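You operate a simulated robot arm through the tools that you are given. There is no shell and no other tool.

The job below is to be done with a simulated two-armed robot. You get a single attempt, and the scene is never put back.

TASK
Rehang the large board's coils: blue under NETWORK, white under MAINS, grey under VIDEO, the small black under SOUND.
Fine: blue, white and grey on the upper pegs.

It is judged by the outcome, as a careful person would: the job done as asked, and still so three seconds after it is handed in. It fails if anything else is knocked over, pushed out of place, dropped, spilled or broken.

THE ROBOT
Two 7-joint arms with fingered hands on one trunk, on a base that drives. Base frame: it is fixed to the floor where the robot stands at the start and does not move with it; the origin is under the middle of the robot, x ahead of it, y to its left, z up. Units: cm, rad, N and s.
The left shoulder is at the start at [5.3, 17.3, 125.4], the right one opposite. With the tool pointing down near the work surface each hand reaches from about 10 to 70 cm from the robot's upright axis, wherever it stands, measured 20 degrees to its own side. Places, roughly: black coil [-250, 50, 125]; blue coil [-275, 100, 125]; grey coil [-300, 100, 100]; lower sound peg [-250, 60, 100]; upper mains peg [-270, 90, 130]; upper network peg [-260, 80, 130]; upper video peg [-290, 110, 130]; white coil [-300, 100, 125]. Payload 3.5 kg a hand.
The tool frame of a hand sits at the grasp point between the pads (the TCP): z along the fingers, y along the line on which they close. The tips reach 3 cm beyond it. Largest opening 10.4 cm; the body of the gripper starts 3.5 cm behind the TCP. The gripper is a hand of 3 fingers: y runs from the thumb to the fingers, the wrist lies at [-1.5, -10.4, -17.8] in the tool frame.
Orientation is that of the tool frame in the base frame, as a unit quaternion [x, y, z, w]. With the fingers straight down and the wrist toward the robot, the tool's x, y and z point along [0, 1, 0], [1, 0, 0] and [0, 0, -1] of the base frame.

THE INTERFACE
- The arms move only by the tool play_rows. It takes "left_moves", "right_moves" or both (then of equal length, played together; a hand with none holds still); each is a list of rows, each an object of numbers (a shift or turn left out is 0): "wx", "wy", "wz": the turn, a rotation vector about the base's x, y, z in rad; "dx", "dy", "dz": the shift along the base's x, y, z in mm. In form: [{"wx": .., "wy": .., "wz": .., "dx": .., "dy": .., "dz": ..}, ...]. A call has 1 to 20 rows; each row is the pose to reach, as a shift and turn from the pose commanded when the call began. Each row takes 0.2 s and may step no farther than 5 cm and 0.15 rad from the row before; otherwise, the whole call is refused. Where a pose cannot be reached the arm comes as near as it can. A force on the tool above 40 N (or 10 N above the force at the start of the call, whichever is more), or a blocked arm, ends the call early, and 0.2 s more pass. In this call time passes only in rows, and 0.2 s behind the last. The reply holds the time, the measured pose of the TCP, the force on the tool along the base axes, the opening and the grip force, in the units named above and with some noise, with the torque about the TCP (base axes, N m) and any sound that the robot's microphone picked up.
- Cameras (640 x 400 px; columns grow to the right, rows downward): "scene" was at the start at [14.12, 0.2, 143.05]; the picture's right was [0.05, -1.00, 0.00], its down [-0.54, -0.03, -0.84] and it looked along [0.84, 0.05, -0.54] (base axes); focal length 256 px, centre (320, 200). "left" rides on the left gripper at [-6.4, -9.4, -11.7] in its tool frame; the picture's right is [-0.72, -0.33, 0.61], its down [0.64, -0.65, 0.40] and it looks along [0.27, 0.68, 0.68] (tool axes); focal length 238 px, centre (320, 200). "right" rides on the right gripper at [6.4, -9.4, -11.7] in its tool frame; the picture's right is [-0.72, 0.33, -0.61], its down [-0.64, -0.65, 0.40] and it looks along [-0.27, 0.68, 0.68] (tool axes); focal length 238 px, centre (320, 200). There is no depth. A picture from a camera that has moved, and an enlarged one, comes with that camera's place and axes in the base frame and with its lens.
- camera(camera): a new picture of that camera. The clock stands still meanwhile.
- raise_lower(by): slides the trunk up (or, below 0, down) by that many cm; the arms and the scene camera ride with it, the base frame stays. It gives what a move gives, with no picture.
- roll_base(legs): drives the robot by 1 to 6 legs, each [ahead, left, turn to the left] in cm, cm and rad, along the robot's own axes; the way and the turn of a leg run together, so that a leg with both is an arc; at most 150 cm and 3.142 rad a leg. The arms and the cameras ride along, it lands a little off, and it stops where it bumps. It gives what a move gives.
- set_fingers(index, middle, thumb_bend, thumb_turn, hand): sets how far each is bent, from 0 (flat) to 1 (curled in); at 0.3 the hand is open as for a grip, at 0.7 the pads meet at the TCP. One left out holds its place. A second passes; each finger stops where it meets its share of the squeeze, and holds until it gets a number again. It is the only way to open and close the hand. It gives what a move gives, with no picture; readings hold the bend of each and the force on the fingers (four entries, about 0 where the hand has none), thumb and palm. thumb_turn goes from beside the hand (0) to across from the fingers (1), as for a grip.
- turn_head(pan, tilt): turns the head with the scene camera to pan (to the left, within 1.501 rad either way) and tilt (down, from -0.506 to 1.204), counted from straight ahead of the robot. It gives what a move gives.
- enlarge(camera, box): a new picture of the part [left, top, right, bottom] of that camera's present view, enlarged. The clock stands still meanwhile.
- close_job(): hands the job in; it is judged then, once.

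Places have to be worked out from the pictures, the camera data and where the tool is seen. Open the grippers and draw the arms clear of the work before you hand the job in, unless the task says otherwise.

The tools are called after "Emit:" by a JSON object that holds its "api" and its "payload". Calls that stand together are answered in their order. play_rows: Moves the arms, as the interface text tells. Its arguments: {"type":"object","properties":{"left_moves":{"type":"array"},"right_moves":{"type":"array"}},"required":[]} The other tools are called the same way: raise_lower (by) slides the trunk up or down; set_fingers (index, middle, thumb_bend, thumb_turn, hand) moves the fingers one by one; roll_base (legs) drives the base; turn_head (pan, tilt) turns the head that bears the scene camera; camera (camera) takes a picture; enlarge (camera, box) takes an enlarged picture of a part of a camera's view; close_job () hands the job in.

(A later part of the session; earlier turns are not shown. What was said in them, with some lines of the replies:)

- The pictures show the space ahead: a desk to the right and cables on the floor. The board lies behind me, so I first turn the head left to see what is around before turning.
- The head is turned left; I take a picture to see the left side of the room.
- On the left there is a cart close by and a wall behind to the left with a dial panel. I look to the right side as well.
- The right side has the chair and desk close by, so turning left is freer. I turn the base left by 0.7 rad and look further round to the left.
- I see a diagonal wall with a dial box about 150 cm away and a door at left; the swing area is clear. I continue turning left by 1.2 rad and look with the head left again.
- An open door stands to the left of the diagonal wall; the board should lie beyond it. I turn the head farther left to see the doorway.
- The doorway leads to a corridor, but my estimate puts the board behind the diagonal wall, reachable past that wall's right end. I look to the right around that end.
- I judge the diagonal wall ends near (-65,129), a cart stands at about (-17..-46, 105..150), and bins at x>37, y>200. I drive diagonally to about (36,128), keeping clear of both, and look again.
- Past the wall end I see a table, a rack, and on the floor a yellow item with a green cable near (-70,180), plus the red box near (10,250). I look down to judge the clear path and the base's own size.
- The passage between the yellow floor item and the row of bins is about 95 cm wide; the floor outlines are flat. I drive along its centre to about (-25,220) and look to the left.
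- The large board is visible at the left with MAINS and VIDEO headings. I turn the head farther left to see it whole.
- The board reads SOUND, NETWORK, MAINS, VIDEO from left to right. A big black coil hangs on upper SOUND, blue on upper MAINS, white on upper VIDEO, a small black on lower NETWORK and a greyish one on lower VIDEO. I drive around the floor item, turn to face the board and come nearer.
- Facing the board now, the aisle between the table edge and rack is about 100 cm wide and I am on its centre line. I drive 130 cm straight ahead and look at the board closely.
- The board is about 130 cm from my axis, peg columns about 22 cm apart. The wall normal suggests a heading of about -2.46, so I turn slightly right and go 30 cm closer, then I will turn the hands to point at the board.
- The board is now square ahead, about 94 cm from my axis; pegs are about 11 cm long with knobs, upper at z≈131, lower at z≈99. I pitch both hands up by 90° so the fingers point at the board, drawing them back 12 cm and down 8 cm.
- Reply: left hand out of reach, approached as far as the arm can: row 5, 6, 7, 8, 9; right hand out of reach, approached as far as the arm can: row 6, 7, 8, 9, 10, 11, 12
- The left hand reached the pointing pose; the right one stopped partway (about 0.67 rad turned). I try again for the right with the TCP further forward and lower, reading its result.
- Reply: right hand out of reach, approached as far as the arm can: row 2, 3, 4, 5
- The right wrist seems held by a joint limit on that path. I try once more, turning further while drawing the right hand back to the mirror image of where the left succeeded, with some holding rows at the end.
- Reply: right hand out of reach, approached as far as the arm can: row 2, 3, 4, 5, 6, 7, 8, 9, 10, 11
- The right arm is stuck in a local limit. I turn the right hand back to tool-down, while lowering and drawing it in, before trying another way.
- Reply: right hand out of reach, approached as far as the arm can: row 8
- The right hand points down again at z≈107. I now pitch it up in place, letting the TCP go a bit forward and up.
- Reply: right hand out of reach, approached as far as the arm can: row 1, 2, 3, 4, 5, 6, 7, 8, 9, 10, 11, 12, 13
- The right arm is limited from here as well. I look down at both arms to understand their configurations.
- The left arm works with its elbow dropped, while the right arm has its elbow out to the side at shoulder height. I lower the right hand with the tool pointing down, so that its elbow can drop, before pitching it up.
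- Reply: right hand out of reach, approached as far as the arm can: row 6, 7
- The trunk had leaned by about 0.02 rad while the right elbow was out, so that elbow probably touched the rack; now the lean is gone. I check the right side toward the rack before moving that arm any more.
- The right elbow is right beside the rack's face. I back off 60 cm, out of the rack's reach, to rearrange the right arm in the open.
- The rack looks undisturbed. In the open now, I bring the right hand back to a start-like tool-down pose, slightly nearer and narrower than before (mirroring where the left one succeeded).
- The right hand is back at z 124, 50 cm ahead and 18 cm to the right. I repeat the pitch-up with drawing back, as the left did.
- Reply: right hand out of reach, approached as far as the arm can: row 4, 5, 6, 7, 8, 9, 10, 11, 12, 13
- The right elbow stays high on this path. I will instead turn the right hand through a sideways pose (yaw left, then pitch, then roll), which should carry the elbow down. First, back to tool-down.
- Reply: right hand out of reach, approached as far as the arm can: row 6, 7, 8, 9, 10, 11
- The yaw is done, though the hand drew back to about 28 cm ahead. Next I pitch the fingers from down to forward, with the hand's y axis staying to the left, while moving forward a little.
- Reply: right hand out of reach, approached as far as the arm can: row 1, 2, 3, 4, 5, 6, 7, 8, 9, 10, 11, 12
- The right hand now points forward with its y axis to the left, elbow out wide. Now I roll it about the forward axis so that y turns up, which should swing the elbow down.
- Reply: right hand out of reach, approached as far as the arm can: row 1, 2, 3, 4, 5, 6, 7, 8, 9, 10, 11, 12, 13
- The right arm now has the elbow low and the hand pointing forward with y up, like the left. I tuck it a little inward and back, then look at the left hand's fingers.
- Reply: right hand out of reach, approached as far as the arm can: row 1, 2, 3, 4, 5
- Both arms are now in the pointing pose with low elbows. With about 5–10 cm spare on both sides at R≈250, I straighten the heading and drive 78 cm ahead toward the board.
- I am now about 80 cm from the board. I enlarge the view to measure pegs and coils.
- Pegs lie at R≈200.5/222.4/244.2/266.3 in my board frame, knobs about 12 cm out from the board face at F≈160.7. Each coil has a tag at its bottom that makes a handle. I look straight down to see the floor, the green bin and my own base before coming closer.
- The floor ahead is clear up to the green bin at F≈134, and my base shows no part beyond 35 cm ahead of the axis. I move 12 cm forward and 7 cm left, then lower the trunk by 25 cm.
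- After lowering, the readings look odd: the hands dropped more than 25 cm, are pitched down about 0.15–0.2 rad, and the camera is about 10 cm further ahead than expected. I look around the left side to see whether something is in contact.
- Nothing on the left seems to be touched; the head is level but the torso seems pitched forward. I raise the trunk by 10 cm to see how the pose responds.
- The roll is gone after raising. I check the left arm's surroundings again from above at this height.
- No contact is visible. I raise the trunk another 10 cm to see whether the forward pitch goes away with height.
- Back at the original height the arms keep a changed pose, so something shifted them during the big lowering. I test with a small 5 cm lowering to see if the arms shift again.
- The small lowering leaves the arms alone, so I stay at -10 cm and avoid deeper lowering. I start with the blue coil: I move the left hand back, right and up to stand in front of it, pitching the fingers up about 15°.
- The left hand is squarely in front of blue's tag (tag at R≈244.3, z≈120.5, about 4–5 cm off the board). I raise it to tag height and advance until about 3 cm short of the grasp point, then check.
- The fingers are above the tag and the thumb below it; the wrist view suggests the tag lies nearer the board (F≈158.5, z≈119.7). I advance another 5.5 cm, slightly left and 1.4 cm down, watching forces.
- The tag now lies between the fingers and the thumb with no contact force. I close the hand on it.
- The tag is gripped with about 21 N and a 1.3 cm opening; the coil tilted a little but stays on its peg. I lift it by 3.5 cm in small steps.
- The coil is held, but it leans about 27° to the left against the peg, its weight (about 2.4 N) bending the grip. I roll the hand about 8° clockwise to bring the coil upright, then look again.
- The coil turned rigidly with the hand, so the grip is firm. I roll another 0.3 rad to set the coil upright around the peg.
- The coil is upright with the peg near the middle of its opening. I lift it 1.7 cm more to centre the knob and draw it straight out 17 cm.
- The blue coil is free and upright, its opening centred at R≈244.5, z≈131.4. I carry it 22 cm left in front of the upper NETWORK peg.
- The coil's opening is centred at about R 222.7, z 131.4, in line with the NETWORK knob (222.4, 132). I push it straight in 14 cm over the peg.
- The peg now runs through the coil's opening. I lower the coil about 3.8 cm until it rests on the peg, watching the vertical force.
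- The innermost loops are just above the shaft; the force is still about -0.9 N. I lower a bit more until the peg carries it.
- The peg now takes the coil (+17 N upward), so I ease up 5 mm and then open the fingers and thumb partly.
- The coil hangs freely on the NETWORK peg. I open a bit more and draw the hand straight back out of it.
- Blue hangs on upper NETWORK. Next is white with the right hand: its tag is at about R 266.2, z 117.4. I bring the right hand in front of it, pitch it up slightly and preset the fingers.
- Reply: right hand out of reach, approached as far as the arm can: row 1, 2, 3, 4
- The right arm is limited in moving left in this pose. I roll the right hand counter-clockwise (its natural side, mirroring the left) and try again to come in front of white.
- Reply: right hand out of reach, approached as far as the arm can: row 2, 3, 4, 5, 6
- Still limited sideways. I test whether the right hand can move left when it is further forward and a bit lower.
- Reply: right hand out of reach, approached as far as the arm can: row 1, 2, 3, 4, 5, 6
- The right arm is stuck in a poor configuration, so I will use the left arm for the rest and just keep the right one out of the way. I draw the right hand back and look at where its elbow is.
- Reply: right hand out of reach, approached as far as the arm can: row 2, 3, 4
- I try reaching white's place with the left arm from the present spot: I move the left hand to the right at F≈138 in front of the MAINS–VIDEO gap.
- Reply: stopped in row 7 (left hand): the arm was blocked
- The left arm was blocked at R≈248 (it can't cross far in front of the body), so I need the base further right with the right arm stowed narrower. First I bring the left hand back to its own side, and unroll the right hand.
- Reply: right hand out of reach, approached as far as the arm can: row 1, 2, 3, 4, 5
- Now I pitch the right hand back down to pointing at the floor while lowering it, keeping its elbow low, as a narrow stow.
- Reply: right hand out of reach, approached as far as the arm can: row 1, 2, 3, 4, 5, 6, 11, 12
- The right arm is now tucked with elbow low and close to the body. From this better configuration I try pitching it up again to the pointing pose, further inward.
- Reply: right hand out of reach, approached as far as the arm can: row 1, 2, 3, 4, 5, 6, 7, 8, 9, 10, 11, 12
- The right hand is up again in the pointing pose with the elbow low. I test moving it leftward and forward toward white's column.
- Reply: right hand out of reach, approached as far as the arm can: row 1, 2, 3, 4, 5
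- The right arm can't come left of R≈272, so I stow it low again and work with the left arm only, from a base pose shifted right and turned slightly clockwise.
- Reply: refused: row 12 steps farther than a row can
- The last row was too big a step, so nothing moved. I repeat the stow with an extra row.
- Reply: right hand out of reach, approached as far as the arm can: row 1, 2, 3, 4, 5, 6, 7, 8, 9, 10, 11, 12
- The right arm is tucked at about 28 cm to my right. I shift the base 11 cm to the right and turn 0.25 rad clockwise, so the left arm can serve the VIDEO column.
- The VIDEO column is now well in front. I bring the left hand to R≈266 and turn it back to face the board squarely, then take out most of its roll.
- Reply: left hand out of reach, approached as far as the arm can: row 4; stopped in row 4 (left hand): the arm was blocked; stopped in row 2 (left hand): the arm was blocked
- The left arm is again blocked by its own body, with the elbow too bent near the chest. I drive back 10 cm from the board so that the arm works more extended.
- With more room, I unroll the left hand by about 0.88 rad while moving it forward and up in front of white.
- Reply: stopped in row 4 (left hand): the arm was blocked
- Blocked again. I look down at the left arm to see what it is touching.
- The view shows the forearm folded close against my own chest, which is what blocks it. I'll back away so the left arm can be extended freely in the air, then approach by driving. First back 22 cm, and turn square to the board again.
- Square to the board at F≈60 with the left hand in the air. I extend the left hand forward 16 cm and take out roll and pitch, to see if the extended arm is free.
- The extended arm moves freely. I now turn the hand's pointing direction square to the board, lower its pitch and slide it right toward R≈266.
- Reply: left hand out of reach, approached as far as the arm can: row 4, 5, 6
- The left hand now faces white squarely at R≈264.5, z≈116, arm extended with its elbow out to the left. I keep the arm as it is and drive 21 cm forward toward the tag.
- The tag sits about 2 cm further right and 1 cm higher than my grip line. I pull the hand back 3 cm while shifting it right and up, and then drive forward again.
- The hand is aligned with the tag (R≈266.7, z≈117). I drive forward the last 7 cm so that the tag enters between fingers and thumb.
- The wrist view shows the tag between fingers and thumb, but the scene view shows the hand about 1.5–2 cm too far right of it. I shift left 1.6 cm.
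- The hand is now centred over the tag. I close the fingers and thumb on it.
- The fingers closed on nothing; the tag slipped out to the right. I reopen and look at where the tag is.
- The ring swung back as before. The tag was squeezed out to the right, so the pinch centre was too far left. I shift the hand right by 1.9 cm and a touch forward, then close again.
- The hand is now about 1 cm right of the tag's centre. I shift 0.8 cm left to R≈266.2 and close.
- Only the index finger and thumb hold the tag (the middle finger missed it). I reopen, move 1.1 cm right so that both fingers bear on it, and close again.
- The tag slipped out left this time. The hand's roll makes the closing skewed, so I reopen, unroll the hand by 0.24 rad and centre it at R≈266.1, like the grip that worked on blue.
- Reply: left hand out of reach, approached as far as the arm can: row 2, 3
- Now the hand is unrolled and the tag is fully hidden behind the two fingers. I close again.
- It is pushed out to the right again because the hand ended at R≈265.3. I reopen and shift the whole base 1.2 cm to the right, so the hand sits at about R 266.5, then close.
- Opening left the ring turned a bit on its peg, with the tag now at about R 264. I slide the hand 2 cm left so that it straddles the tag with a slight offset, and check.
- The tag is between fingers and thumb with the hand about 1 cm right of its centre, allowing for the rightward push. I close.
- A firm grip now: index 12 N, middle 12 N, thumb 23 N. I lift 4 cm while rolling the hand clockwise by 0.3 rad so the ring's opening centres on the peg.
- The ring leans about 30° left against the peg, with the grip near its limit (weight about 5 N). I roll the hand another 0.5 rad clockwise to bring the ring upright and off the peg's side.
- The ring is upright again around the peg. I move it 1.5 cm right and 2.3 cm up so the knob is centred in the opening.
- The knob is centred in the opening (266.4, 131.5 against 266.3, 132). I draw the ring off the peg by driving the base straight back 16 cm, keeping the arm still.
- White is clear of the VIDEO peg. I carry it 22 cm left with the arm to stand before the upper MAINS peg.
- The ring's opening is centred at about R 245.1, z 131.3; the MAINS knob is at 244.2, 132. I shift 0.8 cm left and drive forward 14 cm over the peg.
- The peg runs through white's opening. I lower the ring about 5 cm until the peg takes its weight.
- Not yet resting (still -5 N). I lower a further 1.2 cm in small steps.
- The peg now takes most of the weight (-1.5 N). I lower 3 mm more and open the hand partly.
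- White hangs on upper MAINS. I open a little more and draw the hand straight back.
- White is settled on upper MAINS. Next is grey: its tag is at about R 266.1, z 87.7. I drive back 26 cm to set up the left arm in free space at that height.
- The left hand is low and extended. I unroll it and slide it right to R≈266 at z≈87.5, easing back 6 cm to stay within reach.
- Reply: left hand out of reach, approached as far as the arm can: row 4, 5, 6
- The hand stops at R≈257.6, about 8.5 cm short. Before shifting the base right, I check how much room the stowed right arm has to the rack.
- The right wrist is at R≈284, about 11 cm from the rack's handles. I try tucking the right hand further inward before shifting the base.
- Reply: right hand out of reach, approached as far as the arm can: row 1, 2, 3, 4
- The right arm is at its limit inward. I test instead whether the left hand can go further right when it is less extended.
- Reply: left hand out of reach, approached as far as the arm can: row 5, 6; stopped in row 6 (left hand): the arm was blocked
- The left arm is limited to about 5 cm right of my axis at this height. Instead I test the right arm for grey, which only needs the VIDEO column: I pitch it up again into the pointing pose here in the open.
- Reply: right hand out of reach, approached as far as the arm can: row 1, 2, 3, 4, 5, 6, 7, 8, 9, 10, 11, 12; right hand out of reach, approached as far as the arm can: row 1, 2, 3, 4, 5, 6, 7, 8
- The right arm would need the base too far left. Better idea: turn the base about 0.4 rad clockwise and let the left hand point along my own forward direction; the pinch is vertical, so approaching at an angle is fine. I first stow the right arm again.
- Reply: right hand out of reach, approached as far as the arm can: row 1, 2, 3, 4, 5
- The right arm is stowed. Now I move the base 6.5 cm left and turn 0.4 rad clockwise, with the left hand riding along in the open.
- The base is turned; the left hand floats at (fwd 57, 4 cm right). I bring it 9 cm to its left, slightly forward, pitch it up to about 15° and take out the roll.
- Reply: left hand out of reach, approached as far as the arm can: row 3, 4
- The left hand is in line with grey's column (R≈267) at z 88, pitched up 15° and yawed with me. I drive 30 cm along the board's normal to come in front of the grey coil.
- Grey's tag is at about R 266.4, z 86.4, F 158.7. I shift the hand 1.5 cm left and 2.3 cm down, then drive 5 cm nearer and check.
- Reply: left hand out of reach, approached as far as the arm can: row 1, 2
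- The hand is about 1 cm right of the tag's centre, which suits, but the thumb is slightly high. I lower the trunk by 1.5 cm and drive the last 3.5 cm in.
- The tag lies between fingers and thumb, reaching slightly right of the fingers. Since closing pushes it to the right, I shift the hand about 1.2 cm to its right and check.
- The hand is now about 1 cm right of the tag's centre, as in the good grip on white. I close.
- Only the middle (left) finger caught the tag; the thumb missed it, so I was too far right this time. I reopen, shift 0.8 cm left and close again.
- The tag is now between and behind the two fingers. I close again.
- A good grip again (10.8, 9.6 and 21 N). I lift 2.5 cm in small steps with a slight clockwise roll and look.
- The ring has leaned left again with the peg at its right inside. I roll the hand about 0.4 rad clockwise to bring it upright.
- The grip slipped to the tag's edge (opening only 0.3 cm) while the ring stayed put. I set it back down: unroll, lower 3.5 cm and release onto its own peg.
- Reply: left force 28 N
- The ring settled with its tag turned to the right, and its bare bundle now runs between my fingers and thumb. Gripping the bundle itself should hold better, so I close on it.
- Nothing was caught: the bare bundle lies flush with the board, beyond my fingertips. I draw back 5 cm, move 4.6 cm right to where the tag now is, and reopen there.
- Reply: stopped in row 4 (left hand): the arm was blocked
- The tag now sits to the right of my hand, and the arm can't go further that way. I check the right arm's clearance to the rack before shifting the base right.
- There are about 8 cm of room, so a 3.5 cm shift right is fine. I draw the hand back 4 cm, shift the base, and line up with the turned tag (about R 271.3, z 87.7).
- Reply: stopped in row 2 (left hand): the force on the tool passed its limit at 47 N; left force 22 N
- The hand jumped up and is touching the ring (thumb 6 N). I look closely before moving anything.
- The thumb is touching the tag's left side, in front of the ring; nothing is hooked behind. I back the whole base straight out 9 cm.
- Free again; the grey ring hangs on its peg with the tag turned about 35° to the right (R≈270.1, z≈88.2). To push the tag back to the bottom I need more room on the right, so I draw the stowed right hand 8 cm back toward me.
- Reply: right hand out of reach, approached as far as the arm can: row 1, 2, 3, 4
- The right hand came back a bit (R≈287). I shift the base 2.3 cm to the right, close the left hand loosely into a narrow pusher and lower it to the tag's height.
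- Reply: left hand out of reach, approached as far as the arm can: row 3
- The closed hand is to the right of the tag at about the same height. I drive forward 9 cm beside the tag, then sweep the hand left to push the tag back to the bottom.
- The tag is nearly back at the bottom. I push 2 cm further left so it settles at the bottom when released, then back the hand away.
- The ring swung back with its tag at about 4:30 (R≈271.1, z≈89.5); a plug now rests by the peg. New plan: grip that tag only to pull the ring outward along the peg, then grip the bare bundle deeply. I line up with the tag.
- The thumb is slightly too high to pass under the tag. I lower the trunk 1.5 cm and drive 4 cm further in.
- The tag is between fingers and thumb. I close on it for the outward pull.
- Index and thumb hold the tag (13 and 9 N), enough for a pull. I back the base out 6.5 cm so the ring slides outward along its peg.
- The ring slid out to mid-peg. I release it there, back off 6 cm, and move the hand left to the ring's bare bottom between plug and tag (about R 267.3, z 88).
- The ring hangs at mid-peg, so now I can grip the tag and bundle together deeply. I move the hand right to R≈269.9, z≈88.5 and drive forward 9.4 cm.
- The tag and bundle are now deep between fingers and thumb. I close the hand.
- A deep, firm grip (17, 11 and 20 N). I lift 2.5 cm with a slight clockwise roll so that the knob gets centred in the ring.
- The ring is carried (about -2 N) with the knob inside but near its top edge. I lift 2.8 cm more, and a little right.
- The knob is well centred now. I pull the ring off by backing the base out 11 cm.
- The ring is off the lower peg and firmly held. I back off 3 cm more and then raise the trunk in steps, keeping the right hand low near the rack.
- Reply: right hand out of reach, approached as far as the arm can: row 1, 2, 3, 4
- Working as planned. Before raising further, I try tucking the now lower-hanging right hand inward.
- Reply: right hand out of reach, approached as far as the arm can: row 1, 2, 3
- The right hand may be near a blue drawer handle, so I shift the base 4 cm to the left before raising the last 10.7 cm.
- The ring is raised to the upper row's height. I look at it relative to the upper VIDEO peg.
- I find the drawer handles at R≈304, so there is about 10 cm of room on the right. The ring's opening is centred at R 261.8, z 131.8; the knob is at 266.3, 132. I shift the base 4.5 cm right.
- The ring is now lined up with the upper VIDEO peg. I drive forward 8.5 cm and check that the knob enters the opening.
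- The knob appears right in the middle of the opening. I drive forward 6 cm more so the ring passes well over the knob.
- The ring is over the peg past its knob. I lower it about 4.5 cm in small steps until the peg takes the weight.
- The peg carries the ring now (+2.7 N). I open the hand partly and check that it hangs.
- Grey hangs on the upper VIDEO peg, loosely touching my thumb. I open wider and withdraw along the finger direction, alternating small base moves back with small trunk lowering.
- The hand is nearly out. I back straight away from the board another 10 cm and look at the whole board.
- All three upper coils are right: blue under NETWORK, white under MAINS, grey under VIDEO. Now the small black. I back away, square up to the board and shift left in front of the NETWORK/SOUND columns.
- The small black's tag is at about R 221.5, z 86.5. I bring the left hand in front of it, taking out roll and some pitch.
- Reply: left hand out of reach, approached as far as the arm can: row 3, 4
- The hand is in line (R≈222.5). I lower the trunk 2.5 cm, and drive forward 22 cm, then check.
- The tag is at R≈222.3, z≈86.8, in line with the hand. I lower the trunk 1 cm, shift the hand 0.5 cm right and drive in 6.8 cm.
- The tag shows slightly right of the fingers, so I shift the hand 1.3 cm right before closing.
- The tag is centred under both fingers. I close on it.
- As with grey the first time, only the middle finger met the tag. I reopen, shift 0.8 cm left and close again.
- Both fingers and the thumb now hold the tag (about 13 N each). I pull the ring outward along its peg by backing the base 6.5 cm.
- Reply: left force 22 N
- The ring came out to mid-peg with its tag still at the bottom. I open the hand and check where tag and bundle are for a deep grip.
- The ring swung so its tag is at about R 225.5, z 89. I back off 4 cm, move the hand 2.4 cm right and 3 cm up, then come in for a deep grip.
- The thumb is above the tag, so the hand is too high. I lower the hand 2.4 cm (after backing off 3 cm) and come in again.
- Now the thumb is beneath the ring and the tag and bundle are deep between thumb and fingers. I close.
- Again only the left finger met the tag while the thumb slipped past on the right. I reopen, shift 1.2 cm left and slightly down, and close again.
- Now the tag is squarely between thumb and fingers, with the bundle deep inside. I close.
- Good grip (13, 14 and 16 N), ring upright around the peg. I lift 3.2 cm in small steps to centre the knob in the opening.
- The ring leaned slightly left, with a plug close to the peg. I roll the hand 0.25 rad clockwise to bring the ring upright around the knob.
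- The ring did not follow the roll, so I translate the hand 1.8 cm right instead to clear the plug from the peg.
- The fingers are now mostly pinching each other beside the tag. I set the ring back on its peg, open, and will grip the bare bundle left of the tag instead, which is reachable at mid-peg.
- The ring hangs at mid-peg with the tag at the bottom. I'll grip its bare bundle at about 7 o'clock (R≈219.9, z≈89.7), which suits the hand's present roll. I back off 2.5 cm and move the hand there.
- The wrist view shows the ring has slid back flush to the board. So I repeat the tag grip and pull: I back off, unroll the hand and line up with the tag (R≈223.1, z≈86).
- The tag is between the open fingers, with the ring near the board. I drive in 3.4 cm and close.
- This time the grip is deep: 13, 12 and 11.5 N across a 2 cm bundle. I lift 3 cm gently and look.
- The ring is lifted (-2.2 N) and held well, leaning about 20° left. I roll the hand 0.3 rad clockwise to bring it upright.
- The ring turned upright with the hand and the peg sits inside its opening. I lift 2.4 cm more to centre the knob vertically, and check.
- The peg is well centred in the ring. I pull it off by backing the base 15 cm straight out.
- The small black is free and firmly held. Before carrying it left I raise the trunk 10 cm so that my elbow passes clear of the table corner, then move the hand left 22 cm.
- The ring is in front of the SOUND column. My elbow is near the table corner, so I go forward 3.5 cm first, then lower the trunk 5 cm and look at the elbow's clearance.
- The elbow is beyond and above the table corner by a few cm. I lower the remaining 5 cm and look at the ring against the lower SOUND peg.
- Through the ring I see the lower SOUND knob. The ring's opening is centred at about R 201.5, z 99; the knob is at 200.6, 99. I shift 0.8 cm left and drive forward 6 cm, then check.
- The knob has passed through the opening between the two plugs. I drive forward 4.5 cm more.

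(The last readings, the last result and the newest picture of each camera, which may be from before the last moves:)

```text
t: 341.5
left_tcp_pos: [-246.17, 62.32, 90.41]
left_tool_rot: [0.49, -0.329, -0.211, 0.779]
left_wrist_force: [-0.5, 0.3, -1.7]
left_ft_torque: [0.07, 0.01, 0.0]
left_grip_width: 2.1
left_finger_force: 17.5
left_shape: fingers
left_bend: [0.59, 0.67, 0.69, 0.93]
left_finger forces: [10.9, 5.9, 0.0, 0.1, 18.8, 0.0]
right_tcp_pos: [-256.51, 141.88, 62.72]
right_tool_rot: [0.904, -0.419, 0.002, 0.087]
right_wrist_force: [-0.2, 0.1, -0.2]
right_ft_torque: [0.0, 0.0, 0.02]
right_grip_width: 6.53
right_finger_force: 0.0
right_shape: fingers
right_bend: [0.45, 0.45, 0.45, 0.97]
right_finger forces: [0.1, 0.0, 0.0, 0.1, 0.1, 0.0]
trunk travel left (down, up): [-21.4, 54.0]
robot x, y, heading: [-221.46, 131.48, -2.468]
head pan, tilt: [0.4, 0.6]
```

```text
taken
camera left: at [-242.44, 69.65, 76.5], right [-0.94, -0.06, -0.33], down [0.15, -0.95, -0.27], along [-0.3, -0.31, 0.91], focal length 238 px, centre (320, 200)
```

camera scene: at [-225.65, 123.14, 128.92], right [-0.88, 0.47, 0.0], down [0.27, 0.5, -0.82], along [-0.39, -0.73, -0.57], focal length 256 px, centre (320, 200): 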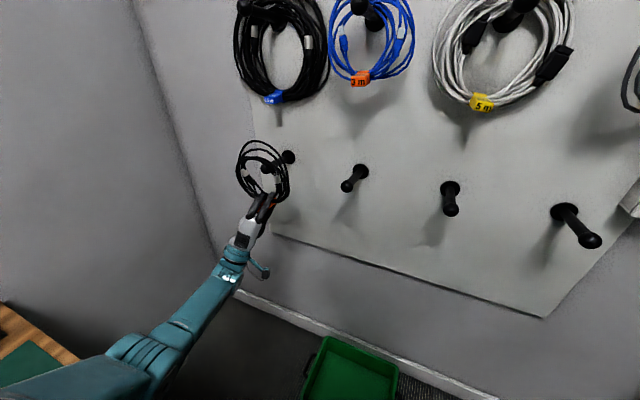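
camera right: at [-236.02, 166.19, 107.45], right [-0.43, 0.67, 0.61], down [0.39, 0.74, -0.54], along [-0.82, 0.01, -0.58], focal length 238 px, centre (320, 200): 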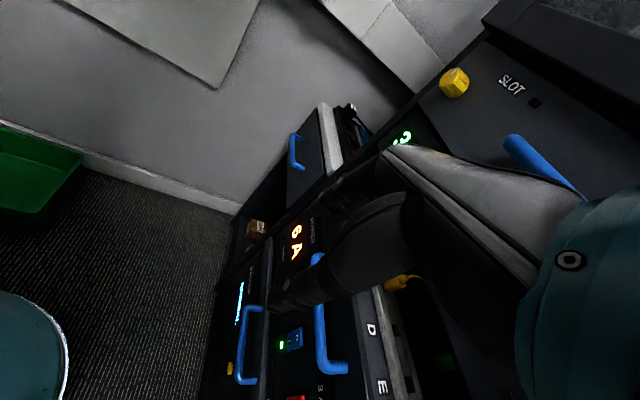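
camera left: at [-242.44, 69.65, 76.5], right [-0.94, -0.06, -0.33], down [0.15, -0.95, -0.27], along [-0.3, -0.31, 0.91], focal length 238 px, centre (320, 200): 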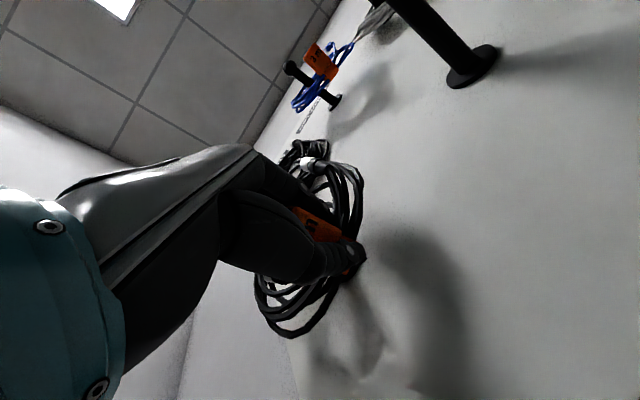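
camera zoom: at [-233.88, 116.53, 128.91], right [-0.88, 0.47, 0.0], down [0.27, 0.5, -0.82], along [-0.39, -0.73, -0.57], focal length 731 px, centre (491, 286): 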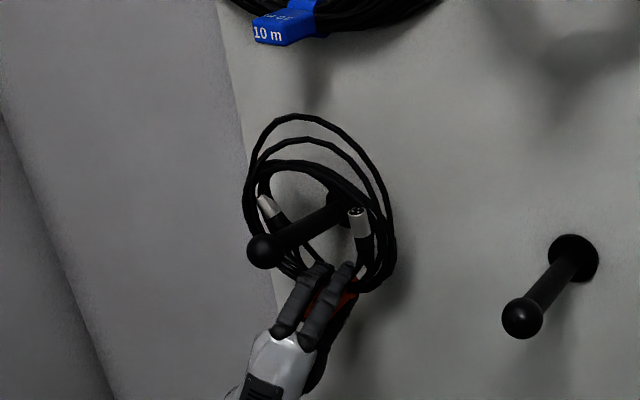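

The peg runs through the ring. I lower it in small steps until the peg takes its weight.

Emit:
{"api": "play_rows", "payload": {"left_moves": [{"dz": -8}, {"dz": -16}, {"dz": -24}, {"dz": -32}, {"dz": -38}]}}

Emit:
{"api": "enlarge", "payload": {"camera": "scene", "box": [180, 100, 340, 240]}}

```text
t: 342.7
left_tcp_pos: [-246.24, 62.5, 86.62]
left_tool_rot: [0.491, -0.328, -0.21, 0.78]
left_wrist_force: [0.1, -0.1, -3.1]
left_ft_torque: [0.06, 0.01, 0.01]
left_grip_width: 2.09
left_finger_force: 17.6
left_shape: fingers
left_bend: [0.59, 0.67, 0.69, 0.93]
left_finger forces: [10.9, 5.9, 0.0, 0.0, 18.8, 0.1]
right_tcp_pos: [-256.54, 142.0, 62.71]
right_tool_rot: [0.904, -0.419, 0.001, 0.087]
right_wrist_force: [0.4, 0.7, 0.3]
right_ft_torque: [0.01, 0.03, -0.01]
right_grip_width: 6.56
right_finger_force: 0.0
right_shape: fingers
right_bend: [0.45, 0.45, 0.45, 0.97]
right_finger forces: [0.0, 0.0, 0.0, 0.0, 0.0, 0.1]
trunk travel left (down, up): [-21.4, 54.0]
robot x, y, heading: [-221.23, 131.37, -2.467]
head pan, tilt: [0.4, 0.6]
```

```text
2.86 times, centred on (260, 170) of scene
camera zoom: at [-233.83, 116.58, 128.92], right [-0.88, 0.47, 0.0], down [0.27, 0.5, -0.82], along [-0.39, -0.73, -0.57], focal length 731 px, centre (491, 286)
```

zoom: 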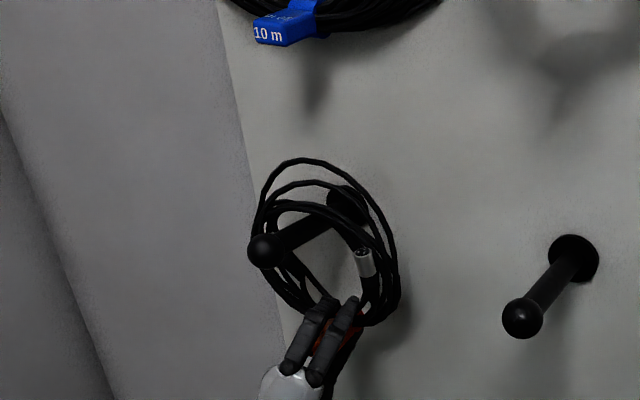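

Not quite resting yet. I lower another 1.2 cm in small steps.

Emit:
{"api": "play_rows", "payload": {"left_moves": [{"dz": -4}, {"dz": -8}, {"dz": -12}]}}

Emit:
{"api": "enlarge", "payload": {"camera": "scene", "box": [180, 100, 340, 240]}}

```text
t: 343.5
left_tcp_pos: [-245.91, 62.73, 86.23]
left_tool_rot: [0.489, -0.326, -0.209, 0.782]
left_wrist_force: [2.2, -1.7, 6.1]
left_ft_torque: [0.02, 0.17, 0.09]
left_grip_width: 2.09
left_finger_force: 19.5
left_shape: fingers
left_bend: [0.58, 0.66, 0.7, 0.93]
left_finger forces: [14.2, 8.1, 0.0, 0.1, 16.3, 0.1]
left hand out of reach, approached as far as the arm can: row 2, 3
right_tcp_pos: [-256.44, 142.1, 62.69]
right_tool_rot: [0.903, -0.419, 0.001, 0.088]
right_wrist_force: [-0.6, -0.7, 0.3]
right_ft_torque: [0.01, -0.03, -0.01]
right_grip_width: 6.54
right_finger_force: 0.1
right_shape: fingers
right_bend: [0.45, 0.45, 0.45, 0.97]
right_finger forces: [0.1, 0.0, 0.0, 0.0, 0.0, 0.1]
trunk travel left (down, up): [-21.4, 54.0]
robot x, y, heading: [-220.91, 131.69, -2.466]
head pan, tilt: [0.4, 0.6]
```

```text
2.86 times, centred on (260, 170) of scene
camera zoom: at [-233.76, 116.64, 128.95], right [-0.88, 0.47, 0.0], down [0.27, 0.5, -0.83], along [-0.39, -0.73, -0.56], focal length 731 px, centre (491, 286)
```

zoom: 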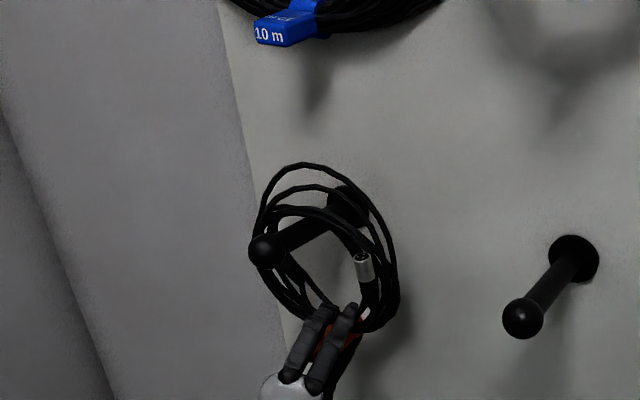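

The peg takes the ring (+6 N). I open the hand partly and check it hangs.

Emit:
{"api": "set_fingers", "payload": {"hand": "left", "index": 0.46, "middle": 0.46, "thumb_bend": 0.46}}

Emit:
{"api": "enlarge", "payload": {"camera": "scene", "box": [180, 100, 340, 240]}}

Emit:
{"api": "camera", "payload": {"camera": "left"}}

```text
t: 344.5
left_tcp_pos: [-246.03, 62.92, 86.02]
left_tool_rot: [0.491, -0.327, -0.21, 0.78]
left_wrist_force: [-0.5, -0.7, -0.5]
left_ft_torque: [0.01, -0.02, -0.03]
left_grip_width: 6.19
left_finger_force: 0.3
left_shape: fingers
left_bend: [0.46, 0.46, 0.46, 0.97]
left_finger forces: [0.2, 0.0, 0.0, 0.0, 0.0, 0.0]
right_tcp_pos: [-256.48, 142.06, 62.77]
right_tool_rot: [0.903, -0.42, 0.002, 0.088]
right_wrist_force: [-0.2, -0.3, 0.0]
right_ft_torque: [0.03, 0.0, -0.02]
right_grip_width: 6.53
right_finger_force: 0.1
right_shape: fingers
right_bend: [0.45, 0.45, 0.45, 0.97]
right_finger forces: [0.1, 0.1, 0.1, 0.0, 0.0, 0.2]
trunk travel left (down, up): [-21.4, 54.0]
robot x, y, heading: [-221.33, 131.02, -2.466]
head pan, tilt: [0.4, 0.6]
```

```text
2.86 times, centred on (260, 170) of scene
camera zoom: at [-233.81, 116.6, 128.93], right [-0.88, 0.47, 0.0], down [0.27, 0.5, -0.83], along [-0.39, -0.73, -0.56], focal length 731 px, centre (491, 286)
```

zoom: 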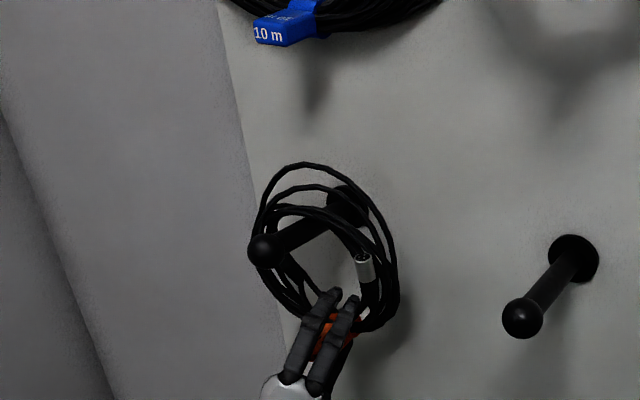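

```text
taken
camera left: at [-242.24, 70.19, 72.1], right [-0.94, -0.06, -0.33], down [0.15, -0.95, -0.27], along [-0.29, -0.3, 0.91], focal length 238 px, centre (320, 200)
```

left: 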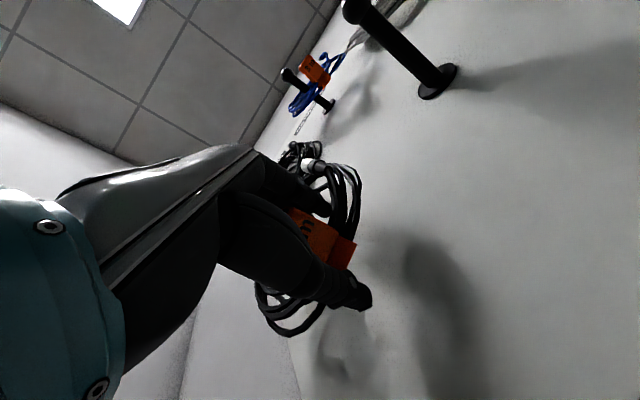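

The ring hangs on the lower SOUND peg. I open a bit wider and withdraw along the finger direction in small steps.

Emit:
{"api": "set_fingers", "payload": {"hand": "left", "index": 0.42, "middle": 0.42, "thumb_bend": 0.4}}

Emit:
{"api": "roll_base", "payload": {"legs": [[-2, 0, 0]]}}

Emit:
{"api": "raise_lower", "payload": {"by": -0.7}}

Emit:
{"api": "roll_base", "payload": {"legs": [[-3, 0, 0]]}}

Emit:
{"api": "enlarge", "payload": {"camera": "scene", "box": [180, 100, 340, 240]}}

Emit:
{"api": "camera", "payload": {"camera": "left"}}

```text
t: 345.5
left_tcp_pos: [-245.98, 62.83, 86.01]
left_tool_rot: [0.491, -0.327, -0.21, 0.78]
left_wrist_force: [0.0, 0.5, 0.6]
left_ft_torque: [0.01, 0.03, 0.0]
left_grip_width: 7.48
left_finger_force: 0.1
left_shape: fingers
left_bend: [0.42, 0.42, 0.4, 0.97]
left_finger forces: [0.2, 0.1, 0.0, 0.0, 0.0, 0.0]
right_tcp_pos: [-256.49, 142.01, 62.76]
right_tool_rot: [0.903, -0.42, 0.001, 0.089]
right_wrist_force: [1.0, 0.6, -0.4]
right_ft_torque: [-0.01, -0.02, 0.01]
right_grip_width: 6.53
right_finger_force: 0.1
right_shape: fingers
right_bend: [0.45, 0.45, 0.45, 0.97]
right_finger forces: [0.1, 0.0, 0.0, 0.0, 0.0, 0.0]
trunk travel left (down, up): [-21.4, 54.0]
robot x, y, heading: [-221.53, 131.31, -2.459]
head pan, tilt: [0.4, 0.6]
```

```text
t: 346.3
left_tcp_pos: [-244.44, 64.15, 86.05]
left_tool_rot: [0.491, -0.327, -0.211, 0.78]
left_wrist_force: [0.6, 0.5, 0.2]
left_ft_torque: [0.03, -0.01, 0.03]
left_grip_width: 7.53
left_finger_force: 0.0
left_shape: fingers
left_bend: [0.42, 0.42, 0.4, 0.97]
left_finger forces: [0.1, 0.1, 0.0, 0.0, 0.1, 0.0]
right_tcp_pos: [-255.03, 143.31, 62.75]
right_tool_rot: [0.903, -0.42, 0.001, 0.089]
right_wrist_force: [-0.7, -0.3, -0.2]
right_ft_torque: [0.01, -0.02, 0.02]
right_grip_width: 6.53
right_finger_force: 0.1
right_shape: fingers
right_bend: [0.45, 0.45, 0.45, 0.97]
right_finger forces: [0.0, 0.0, 0.1, 0.0, 0.0, 0.1]
trunk travel left (down, up): [-21.4, 54.0]
robot x, y, heading: [-220.04, 132.6, -2.466]
head pan, tilt: [0.4, 0.6]
```

```text
t: 346.9
left_tcp_pos: [-244.39, 64.26, 85.27]
left_tool_rot: [0.49, -0.327, -0.21, 0.78]
left_wrist_force: [0.7, -0.7, -0.8]
left_ft_torque: [-0.02, 0.0, -0.01]
left_grip_width: 7.51
left_finger_force: 0.1
left_shape: fingers
left_bend: [0.42, 0.42, 0.4, 0.97]
left_finger forces: [0.0, 0.0, 0.0, 0.0, 0.0, 0.0]
right_tcp_pos: [-254.92, 143.27, 61.99]
right_tool_rot: [0.903, -0.42, 0.003, 0.088]
right_wrist_force: [-0.2, -0.3, 0.5]
right_ft_torque: [0.0, 0.01, 0.0]
right_grip_width: 6.55
right_finger_force: 0.0
right_shape: fingers
right_bend: [0.45, 0.45, 0.45, 0.97]
right_finger forces: [0.1, 0.0, 0.1, 0.0, 0.0, 0.0]
trunk travel left (down, up): [-20.7, 54.7]
robot x, y, heading: [-220.04, 132.51, -2.468]
head pan, tilt: [0.4, 0.6]
```

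```text
t: 347.7
left_tcp_pos: [-241.97, 66.1, 85.38]
left_tool_rot: [0.49, -0.328, -0.21, 0.78]
left_wrist_force: [0.1, -0.1, 0.9]
left_ft_torque: [0.01, 0.01, 0.0]
left_grip_width: 7.52
left_finger_force: 0.1
left_shape: fingers
left_bend: [0.42, 0.42, 0.4, 0.97]
left_finger forces: [0.0, 0.0, 0.0, 0.1, 0.0, 0.0]
right_tcp_pos: [-252.61, 145.12, 62.05]
right_tool_rot: [0.903, -0.42, 0.003, 0.089]
right_wrist_force: [-0.6, -0.9, 0.1]
right_ft_torque: [0.02, 0.02, -0.03]
right_grip_width: 6.54
right_finger_force: 0.1
right_shape: fingers
right_bend: [0.45, 0.45, 0.45, 0.97]
right_finger forces: [0.0, 0.0, 0.0, 0.0, 0.0, 0.1]
trunk travel left (down, up): [-20.7, 54.7]
robot x, y, heading: [-217.55, 134.26, -2.465]
head pan, tilt: [0.4, 0.6]
```

```text
2.86 times, centred on (260, 170) of scene
camera zoom: at [-230.13, 119.56, 128.22], right [-0.88, 0.47, 0.0], down [0.27, 0.5, -0.83], along [-0.39, -0.73, -0.56], focal length 731 px, centre (491, 286)
```

zoom: 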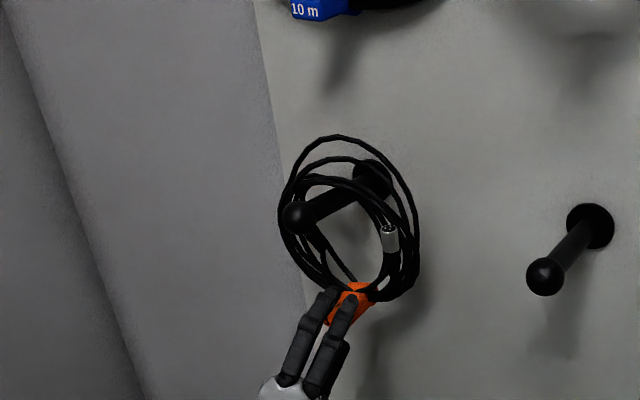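

```text
taken
camera left: at [-238.29, 73.33, 71.44], right [-0.94, -0.06, -0.33], down [0.15, -0.95, -0.27], along [-0.29, -0.3, 0.91], focal length 238 px, centre (320, 200)
```

left: 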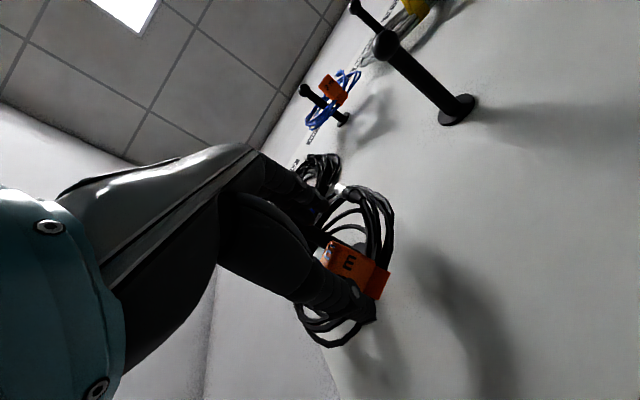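

The ring stays on its peg as I withdraw. I back 5 cm more, then move the hand right so my elbow keeps away from the table corner.

Emit:
{"api": "roll_base", "payload": {"legs": [[-5.5, 0, 0]]}}

Emit:
{"api": "play_rows", "payload": {"left_moves": [{"dx": -18.5, "dy": 23.6, "dz": 2}, {"dx": -40.2, "dy": 51.1, "dz": 4}, {"dx": -61.8, "dy": 78.6, "dz": 6}, {"dx": -83.4, "dy": 106.1, "dz": 6}, {"dx": -105.1, "dy": 133.6, "dz": 6}, {"dx": -123.6, "dy": 157.2, "dz": 6}]}}

Emit:
{"api": "turn_head", "payload": {"pan": 0.2, "tilt": 0.4}}

Emit:
{"api": "camera", "payload": {"camera": "scene"}}

```text
t: 348.6
left_tcp_pos: [-237.92, 69.42, 85.43]
left_tool_rot: [0.49, -0.328, -0.211, 0.78]
left_wrist_force: [0.2, 0.4, 0.2]
left_ft_torque: [0.05, 0.0, -0.04]
left_grip_width: 7.5
left_finger_force: 0.0
left_shape: fingers
left_bend: [0.42, 0.42, 0.4, 0.97]
left_finger forces: [0.0, 0.1, 0.0, 0.0, 0.0, 0.0]
right_tcp_pos: [-248.33, 148.64, 62.13]
right_tool_rot: [0.903, -0.421, 0.001, 0.088]
right_wrist_force: [0.0, -0.2, -0.4]
right_ft_torque: [-0.03, -0.03, -0.02]
right_grip_width: 6.54
right_finger_force: 0.0
right_shape: fingers
right_bend: [0.45, 0.45, 0.45, 0.97]
right_finger forces: [0.0, 0.0, 0.0, 0.0, 0.0, 0.1]
trunk travel left (down, up): [-20.7, 54.7]
robot x, y, heading: [-213.36, 137.77, -2.463]
head pan, tilt: [0.4, 0.6]
```

```text
t: 350.1
left_tcp_pos: [-250.12, 84.97, 86.07]
left_tool_rot: [0.49, -0.327, -0.21, 0.78]
left_wrist_force: [0.3, -0.1, -0.5]
left_ft_torque: [0.02, -0.01, 0.0]
left_grip_width: 7.53
left_finger_force: 0.0
left_shape: fingers
left_bend: [0.42, 0.42, 0.4, 0.97]
left_finger forces: [0.0, 0.1, 0.1, 0.1, 0.0, 0.0]
right_tcp_pos: [-248.38, 148.59, 62.2]
right_tool_rot: [0.903, -0.421, 0.001, 0.088]
right_wrist_force: [0.6, 0.1, -0.3]
right_ft_torque: [-0.01, 0.02, 0.02]
right_grip_width: 6.54
right_finger_force: 0.1
right_shape: fingers
right_bend: [0.45, 0.45, 0.45, 0.97]
right_finger forces: [0.1, 0.0, 0.0, 0.0, 0.0, 0.0]
trunk travel left (down, up): [-20.7, 54.7]
robot x, y, heading: [-213.3, 137.69, -2.463]
head pan, tilt: [0.4, 0.6]
```

```text
t: 350.8
left_tcp_pos: [-250.14, 84.87, 85.99]
left_tool_rot: [0.491, -0.327, -0.211, 0.78]
left_wrist_force: [-0.3, -0.3, 0.3]
left_ft_torque: [0.0, 0.01, -0.01]
left_grip_width: 7.52
left_finger_force: 0.1
left_shape: fingers
left_bend: [0.42, 0.42, 0.4, 0.97]
left_finger forces: [0.0, 0.0, 0.0, 0.1, 0.1, 0.0]
right_tcp_pos: [-248.44, 148.63, 62.15]
right_tool_rot: [0.903, -0.421, 0.002, 0.089]
right_wrist_force: [0.4, 0.3, -0.5]
right_ft_torque: [0.02, -0.03, 0.0]
right_grip_width: 6.55
right_finger_force: 0.2
right_shape: fingers
right_bend: [0.45, 0.45, 0.45, 0.97]
right_finger forces: [0.0, 0.0, 0.1, 0.0, 0.1, 0.0]
trunk travel left (down, up): [-20.7, 54.7]
robot x, y, heading: [-213.21, 137.95, -2.468]
head pan, tilt: [0.201, 0.4]
```

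```text
taken
camera scene: at [-227.71, 123.56, 130.02], right [-0.77, 0.64, 0.0], down [0.25, 0.3, -0.92], along [-0.59, -0.71, -0.39], focal length 256 px, centre (320, 200)
```

scene: 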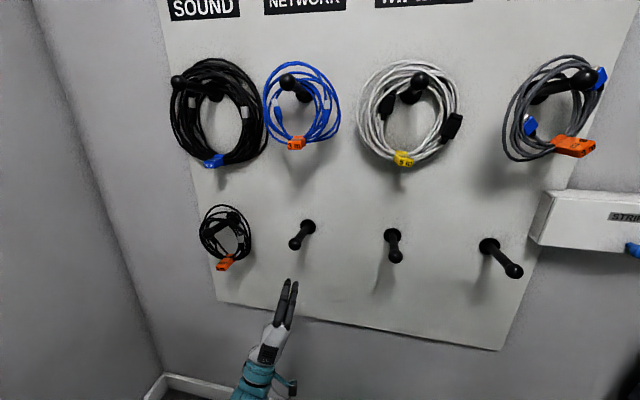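

All four coils are on their columns. I back away 35 cm from the board and look at everything squarely.

Emit:
{"api": "roll_base", "payload": {"legs": [[-35, -6, 0]]}}

Emit:
{"api": "turn_head", "payload": {"pan": 0.0, "tilt": 0.25}}

Emit:
{"api": "camera", "payload": {"camera": "scene"}}

Emit:
{"api": "enlarge", "payload": {"camera": "scene", "box": [170, 110, 330, 290]}}

Emit:
{"api": "enlarge", "payload": {"camera": "scene", "box": [290, 110, 450, 290]}}

```text
t: 353.1
left_tcp_pos: [-226.49, 111.73, 86.02]
left_tool_rot: [0.49, -0.328, -0.211, 0.78]
left_wrist_force: [0.0, -0.2, 0.1]
left_ft_torque: [0.03, 0.0, 0.01]
left_grip_width: 7.51
left_finger_force: 0.1
left_shape: fingers
left_bend: [0.42, 0.42, 0.4, 0.97]
left_finger forces: [0.1, 0.0, 0.0, 0.1, 0.1, 0.1]
right_tcp_pos: [-224.82, 175.36, 62.07]
right_tool_rot: [0.903, -0.421, 0.001, 0.088]
right_wrist_force: [-0.1, 0.0, 0.0]
right_ft_torque: [0.0, 0.0, 0.0]
right_grip_width: 6.55
right_finger_force: 0.1
right_shape: fingers
right_bend: [0.45, 0.45, 0.45, 0.97]
right_finger forces: [0.1, 0.0, 0.0, 0.0, 0.0, 0.0]
trunk travel left (down, up): [-20.7, 54.7]
robot x, y, heading: [-189.74, 164.72, -2.469]
head pan, tilt: [0.201, 0.4]
```

```text
t: 353.8
left_tcp_pos: [-226.48, 111.64, 86.11]
left_tool_rot: [0.49, -0.328, -0.211, 0.78]
left_wrist_force: [-0.3, 0.1, 0.2]
left_ft_torque: [0.01, 0.0, 0.01]
left_grip_width: 7.53
left_finger_force: 0.0
left_shape: fingers
left_bend: [0.42, 0.42, 0.4, 0.97]
left_finger forces: [0.0, 0.0, 0.0, 0.0, 0.1, 0.0]
right_tcp_pos: [-224.76, 175.27, 62.16]
right_tool_rot: [0.903, -0.42, 0.002, 0.088]
right_wrist_force: [-0.4, -0.4, 0.0]
right_ft_torque: [0.02, 0.0, -0.02]
right_grip_width: 6.53
right_finger_force: 0.2
right_shape: fingers
right_bend: [0.45, 0.45, 0.45, 0.97]
right_finger forces: [0.2, 0.1, 0.0, 0.1, 0.0, 0.1]
trunk travel left (down, up): [-20.7, 54.7]
robot x, y, heading: [-189.7, 164.21, -2.465]
head pan, tilt: [0.0, 0.25]
```

```text
taken
camera scene: at [-205.45, 151.52, 131.42], right [-0.63, 0.78, 0.0], down [0.19, 0.16, -0.97], along [-0.76, -0.61, -0.25], focal length 256 px, centre (320, 200)
```

scene: 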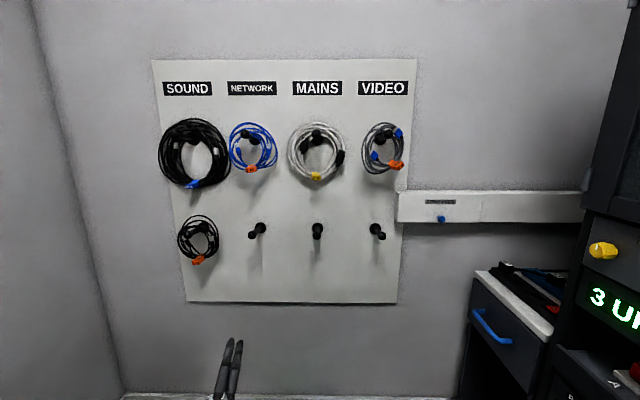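

```text
2.22 times, centred on (250, 200) of scene
camera zoom: at [-205.45, 151.52, 131.42], right [-0.63, 0.78, 0.0], down [0.19, 0.16, -0.97], along [-0.76, -0.61, -0.25], focal length 569 px, centre (476, 200)
```

zoom: 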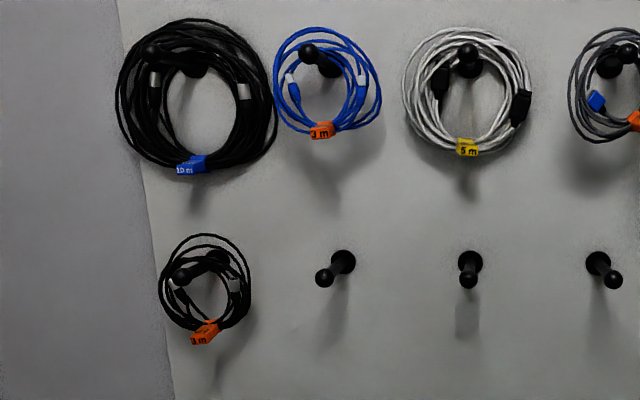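

```text
2.22 times, centred on (370, 200) of scene
camera zoom: at [-205.45, 151.52, 131.42], right [-0.63, 0.78, 0.0], down [0.19, 0.16, -0.97], along [-0.76, -0.61, -0.25], focal length 569 px, centre (209, 200)
```

zoom: 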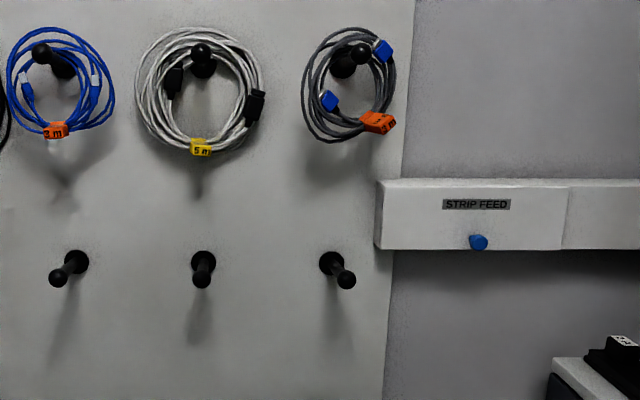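

All coils hang on the right pegs. I open both hands fully and check that the table, bin and rack around me are undisturbed.

Emit:
{"api": "set_fingers", "payload": {"hand": "left", "index": 0.3, "middle": 0.3, "thumb_bend": 0.3}}

Emit:
{"api": "set_fingers", "payload": {"hand": "right", "index": 0.3, "middle": 0.3, "thumb_bend": 0.3}}

Emit:
{"api": "turn_head", "payload": {"pan": 0.6, "tilt": 0.6}}

Emit:
{"api": "camera", "payload": {"camera": "scene"}}

Emit:
{"api": "turn_head", "payload": {"pan": -0.7, "tilt": 0.5}}

Emit:
{"api": "camera", "payload": {"camera": "scene"}}

```text
t: 354.8
left_tcp_pos: [-226.36, 111.6, 86.06]
left_tool_rot: [0.49, -0.328, -0.211, 0.78]
left_wrist_force: [0.2, 0.3, 0.3]
left_ft_torque: [0.02, 0.0, 0.0]
left_grip_width: 10.26
left_finger_force: 0.1
left_shape: fingers
left_bend: [0.3, 0.3, 0.3, 0.97]
left_finger forces: [0.1, 0.1, 0.0, 0.0, 0.0, 0.1]
right_tcp_pos: [-224.79, 175.18, 62.09]
right_tool_rot: [0.903, -0.42, 0.002, 0.089]
right_wrist_force: [-0.5, -0.7, -0.2]
right_ft_torque: [0.0, 0.0, -0.01]
right_grip_width: 6.54
right_finger_force: 0.1
right_shape: fingers
right_bend: [0.45, 0.45, 0.45, 0.97]
right_finger forces: [0.0, 0.0, 0.0, 0.0, 0.0, 0.1]
trunk travel left (down, up): [-20.7, 54.7]
robot x, y, heading: [-189.8, 164.42, -2.468]
head pan, tilt: [0.0, 0.25]
```

```text
t: 355.8
left_tcp_pos: [-226.54, 111.65, 85.9]
left_tool_rot: [0.49, -0.328, -0.211, 0.779]
left_wrist_force: [0.1, 0.1, -0.9]
left_ft_torque: [-0.02, -0.01, 0.02]
left_grip_width: 10.27
left_finger_force: 0.1
left_shape: fingers
left_bend: [0.3, 0.3, 0.3, 0.97]
left_finger forces: [0.0, 0.1, 0.1, 0.0, 0.0, 0.0]
right_tcp_pos: [-224.79, 175.26, 62.07]
right_tool_rot: [0.903, -0.421, 0.002, 0.088]
right_wrist_force: [0.8, 0.2, -0.3]
right_ft_torque: [0.01, 0.01, -0.02]
right_grip_width: 10.25
right_finger_force: 0.0
right_shape: fingers
right_bend: [0.3, 0.3, 0.3, 0.97]
right_finger forces: [0.0, 0.1, 0.1, 0.0, 0.1, 0.1]
trunk travel left (down, up): [-20.7, 54.7]
robot x, y, heading: [-189.58, 164.56, -2.464]
head pan, tilt: [0.0, 0.25]
```

```text
t: 356.8
left_tcp_pos: [-226.45, 111.67, 86.06]
left_tool_rot: [0.491, -0.328, -0.211, 0.779]
left_wrist_force: [0.0, 0.4, -0.3]
left_ft_torque: [0.01, -0.01, -0.02]
left_grip_width: 10.27
left_finger_force: 0.1
left_shape: fingers
left_bend: [0.3, 0.3, 0.3, 0.97]
left_finger forces: [0.0, 0.0, 0.0, 0.1, 0.0, 0.0]
right_tcp_pos: [-224.77, 175.26, 62.03]
right_tool_rot: [0.903, -0.42, 0.002, 0.089]
right_wrist_force: [-1.0, 0.1, 0.0]
right_ft_torque: [0.03, 0.02, -0.02]
right_grip_width: 10.27
right_finger_force: 0.0
right_shape: fingers
right_bend: [0.3, 0.3, 0.3, 0.97]
right_finger forces: [0.1, 0.1, 0.0, 0.1, 0.0, 0.1]
trunk travel left (down, up): [-20.7, 54.7]
robot x, y, heading: [-189.27, 164.12, -2.462]
head pan, tilt: [0.6, 0.6]
```

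```text
taken
camera scene: at [-200.74, 148.92, 128.21], right [-0.96, 0.29, 0.0], down [0.16, 0.54, -0.83], along [-0.24, -0.79, -0.56], focal length 256 px, centre (320, 200)
```

scene: 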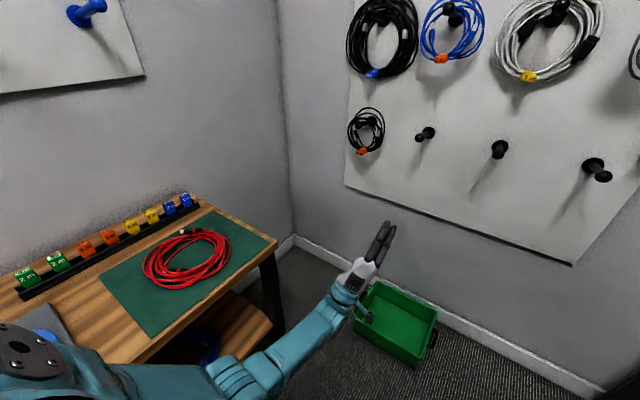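

```text
t: 358.3
left_tcp_pos: [-226.35, 111.56, 86.09]
left_tool_rot: [0.49, -0.328, -0.211, 0.779]
left_wrist_force: [-0.2, 0.0, 0.5]
left_ft_torque: [-0.02, -0.01, 0.0]
left_grip_width: 10.29
left_finger_force: 0.0
left_shape: fingers
left_bend: [0.3, 0.3, 0.3, 0.97]
left_finger forces: [0.1, 0.0, 0.1, 0.0, 0.0, 0.1]
right_tcp_pos: [-224.72, 175.17, 62.04]
right_tool_rot: [0.903, -0.42, 0.001, 0.089]
right_wrist_force: [-0.1, 1.3, -0.6]
right_ft_torque: [-0.03, 0.0, -0.02]
right_grip_width: 10.26
right_finger_force: 0.1
right_shape: fingers
right_bend: [0.3, 0.3, 0.3, 0.97]
right_finger forces: [0.1, 0.0, 0.0, 0.0, 0.1, 0.0]
trunk travel left (down, up): [-20.7, 54.7]
robot x, y, heading: [-189.55, 164.24, -2.467]
head pan, tilt: [-0.7, 0.499]
```

```text
taken
camera scene: at [-207.27, 157.58, 129.11], right [0.02, 1.0, 0.0], down [0.48, -0.01, -0.88], along [-0.88, 0.02, -0.48], focal length 256 px, centre (320, 200)
```

scene: 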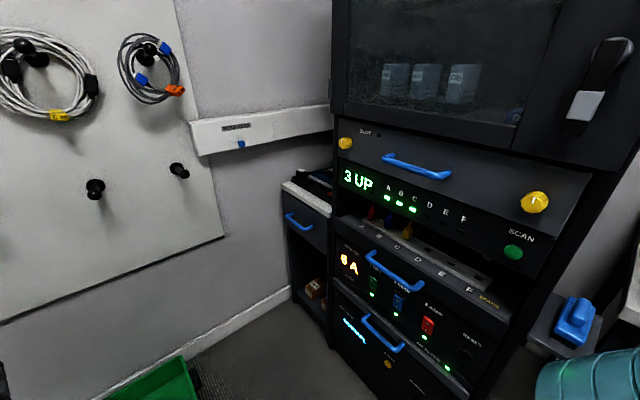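

The board is as asked, and the table, bin and rack look undisturbed; both hands are open and clear of the work. I hand the job in.

Emit:
{"api": "close_job", "payload": {}}

```text
The job is handed in.
```

The coils on the large board are rehung as you asked, and I handed the job in:

| Heading | Upper peg | Lower peg |
|---|---|---|
| SOUND | large black (not moved) | small black |
| NETWORK | blue | empty |
| MAINS | white | empty |
| VIDEO | grey | empty |

- **How they hang:** In the last pictures every coil was on its peg. The grey coil hangs a little turned, about halfway along its peg, with the knob in front of it.
- **Surroundings:** The table, the green bin and the rack looked undisturbed. Early on, my right elbow probably touched the rack for a moment. I backed off and saw no change to it.
- **Finish:** Both hands are open and clear of the board.
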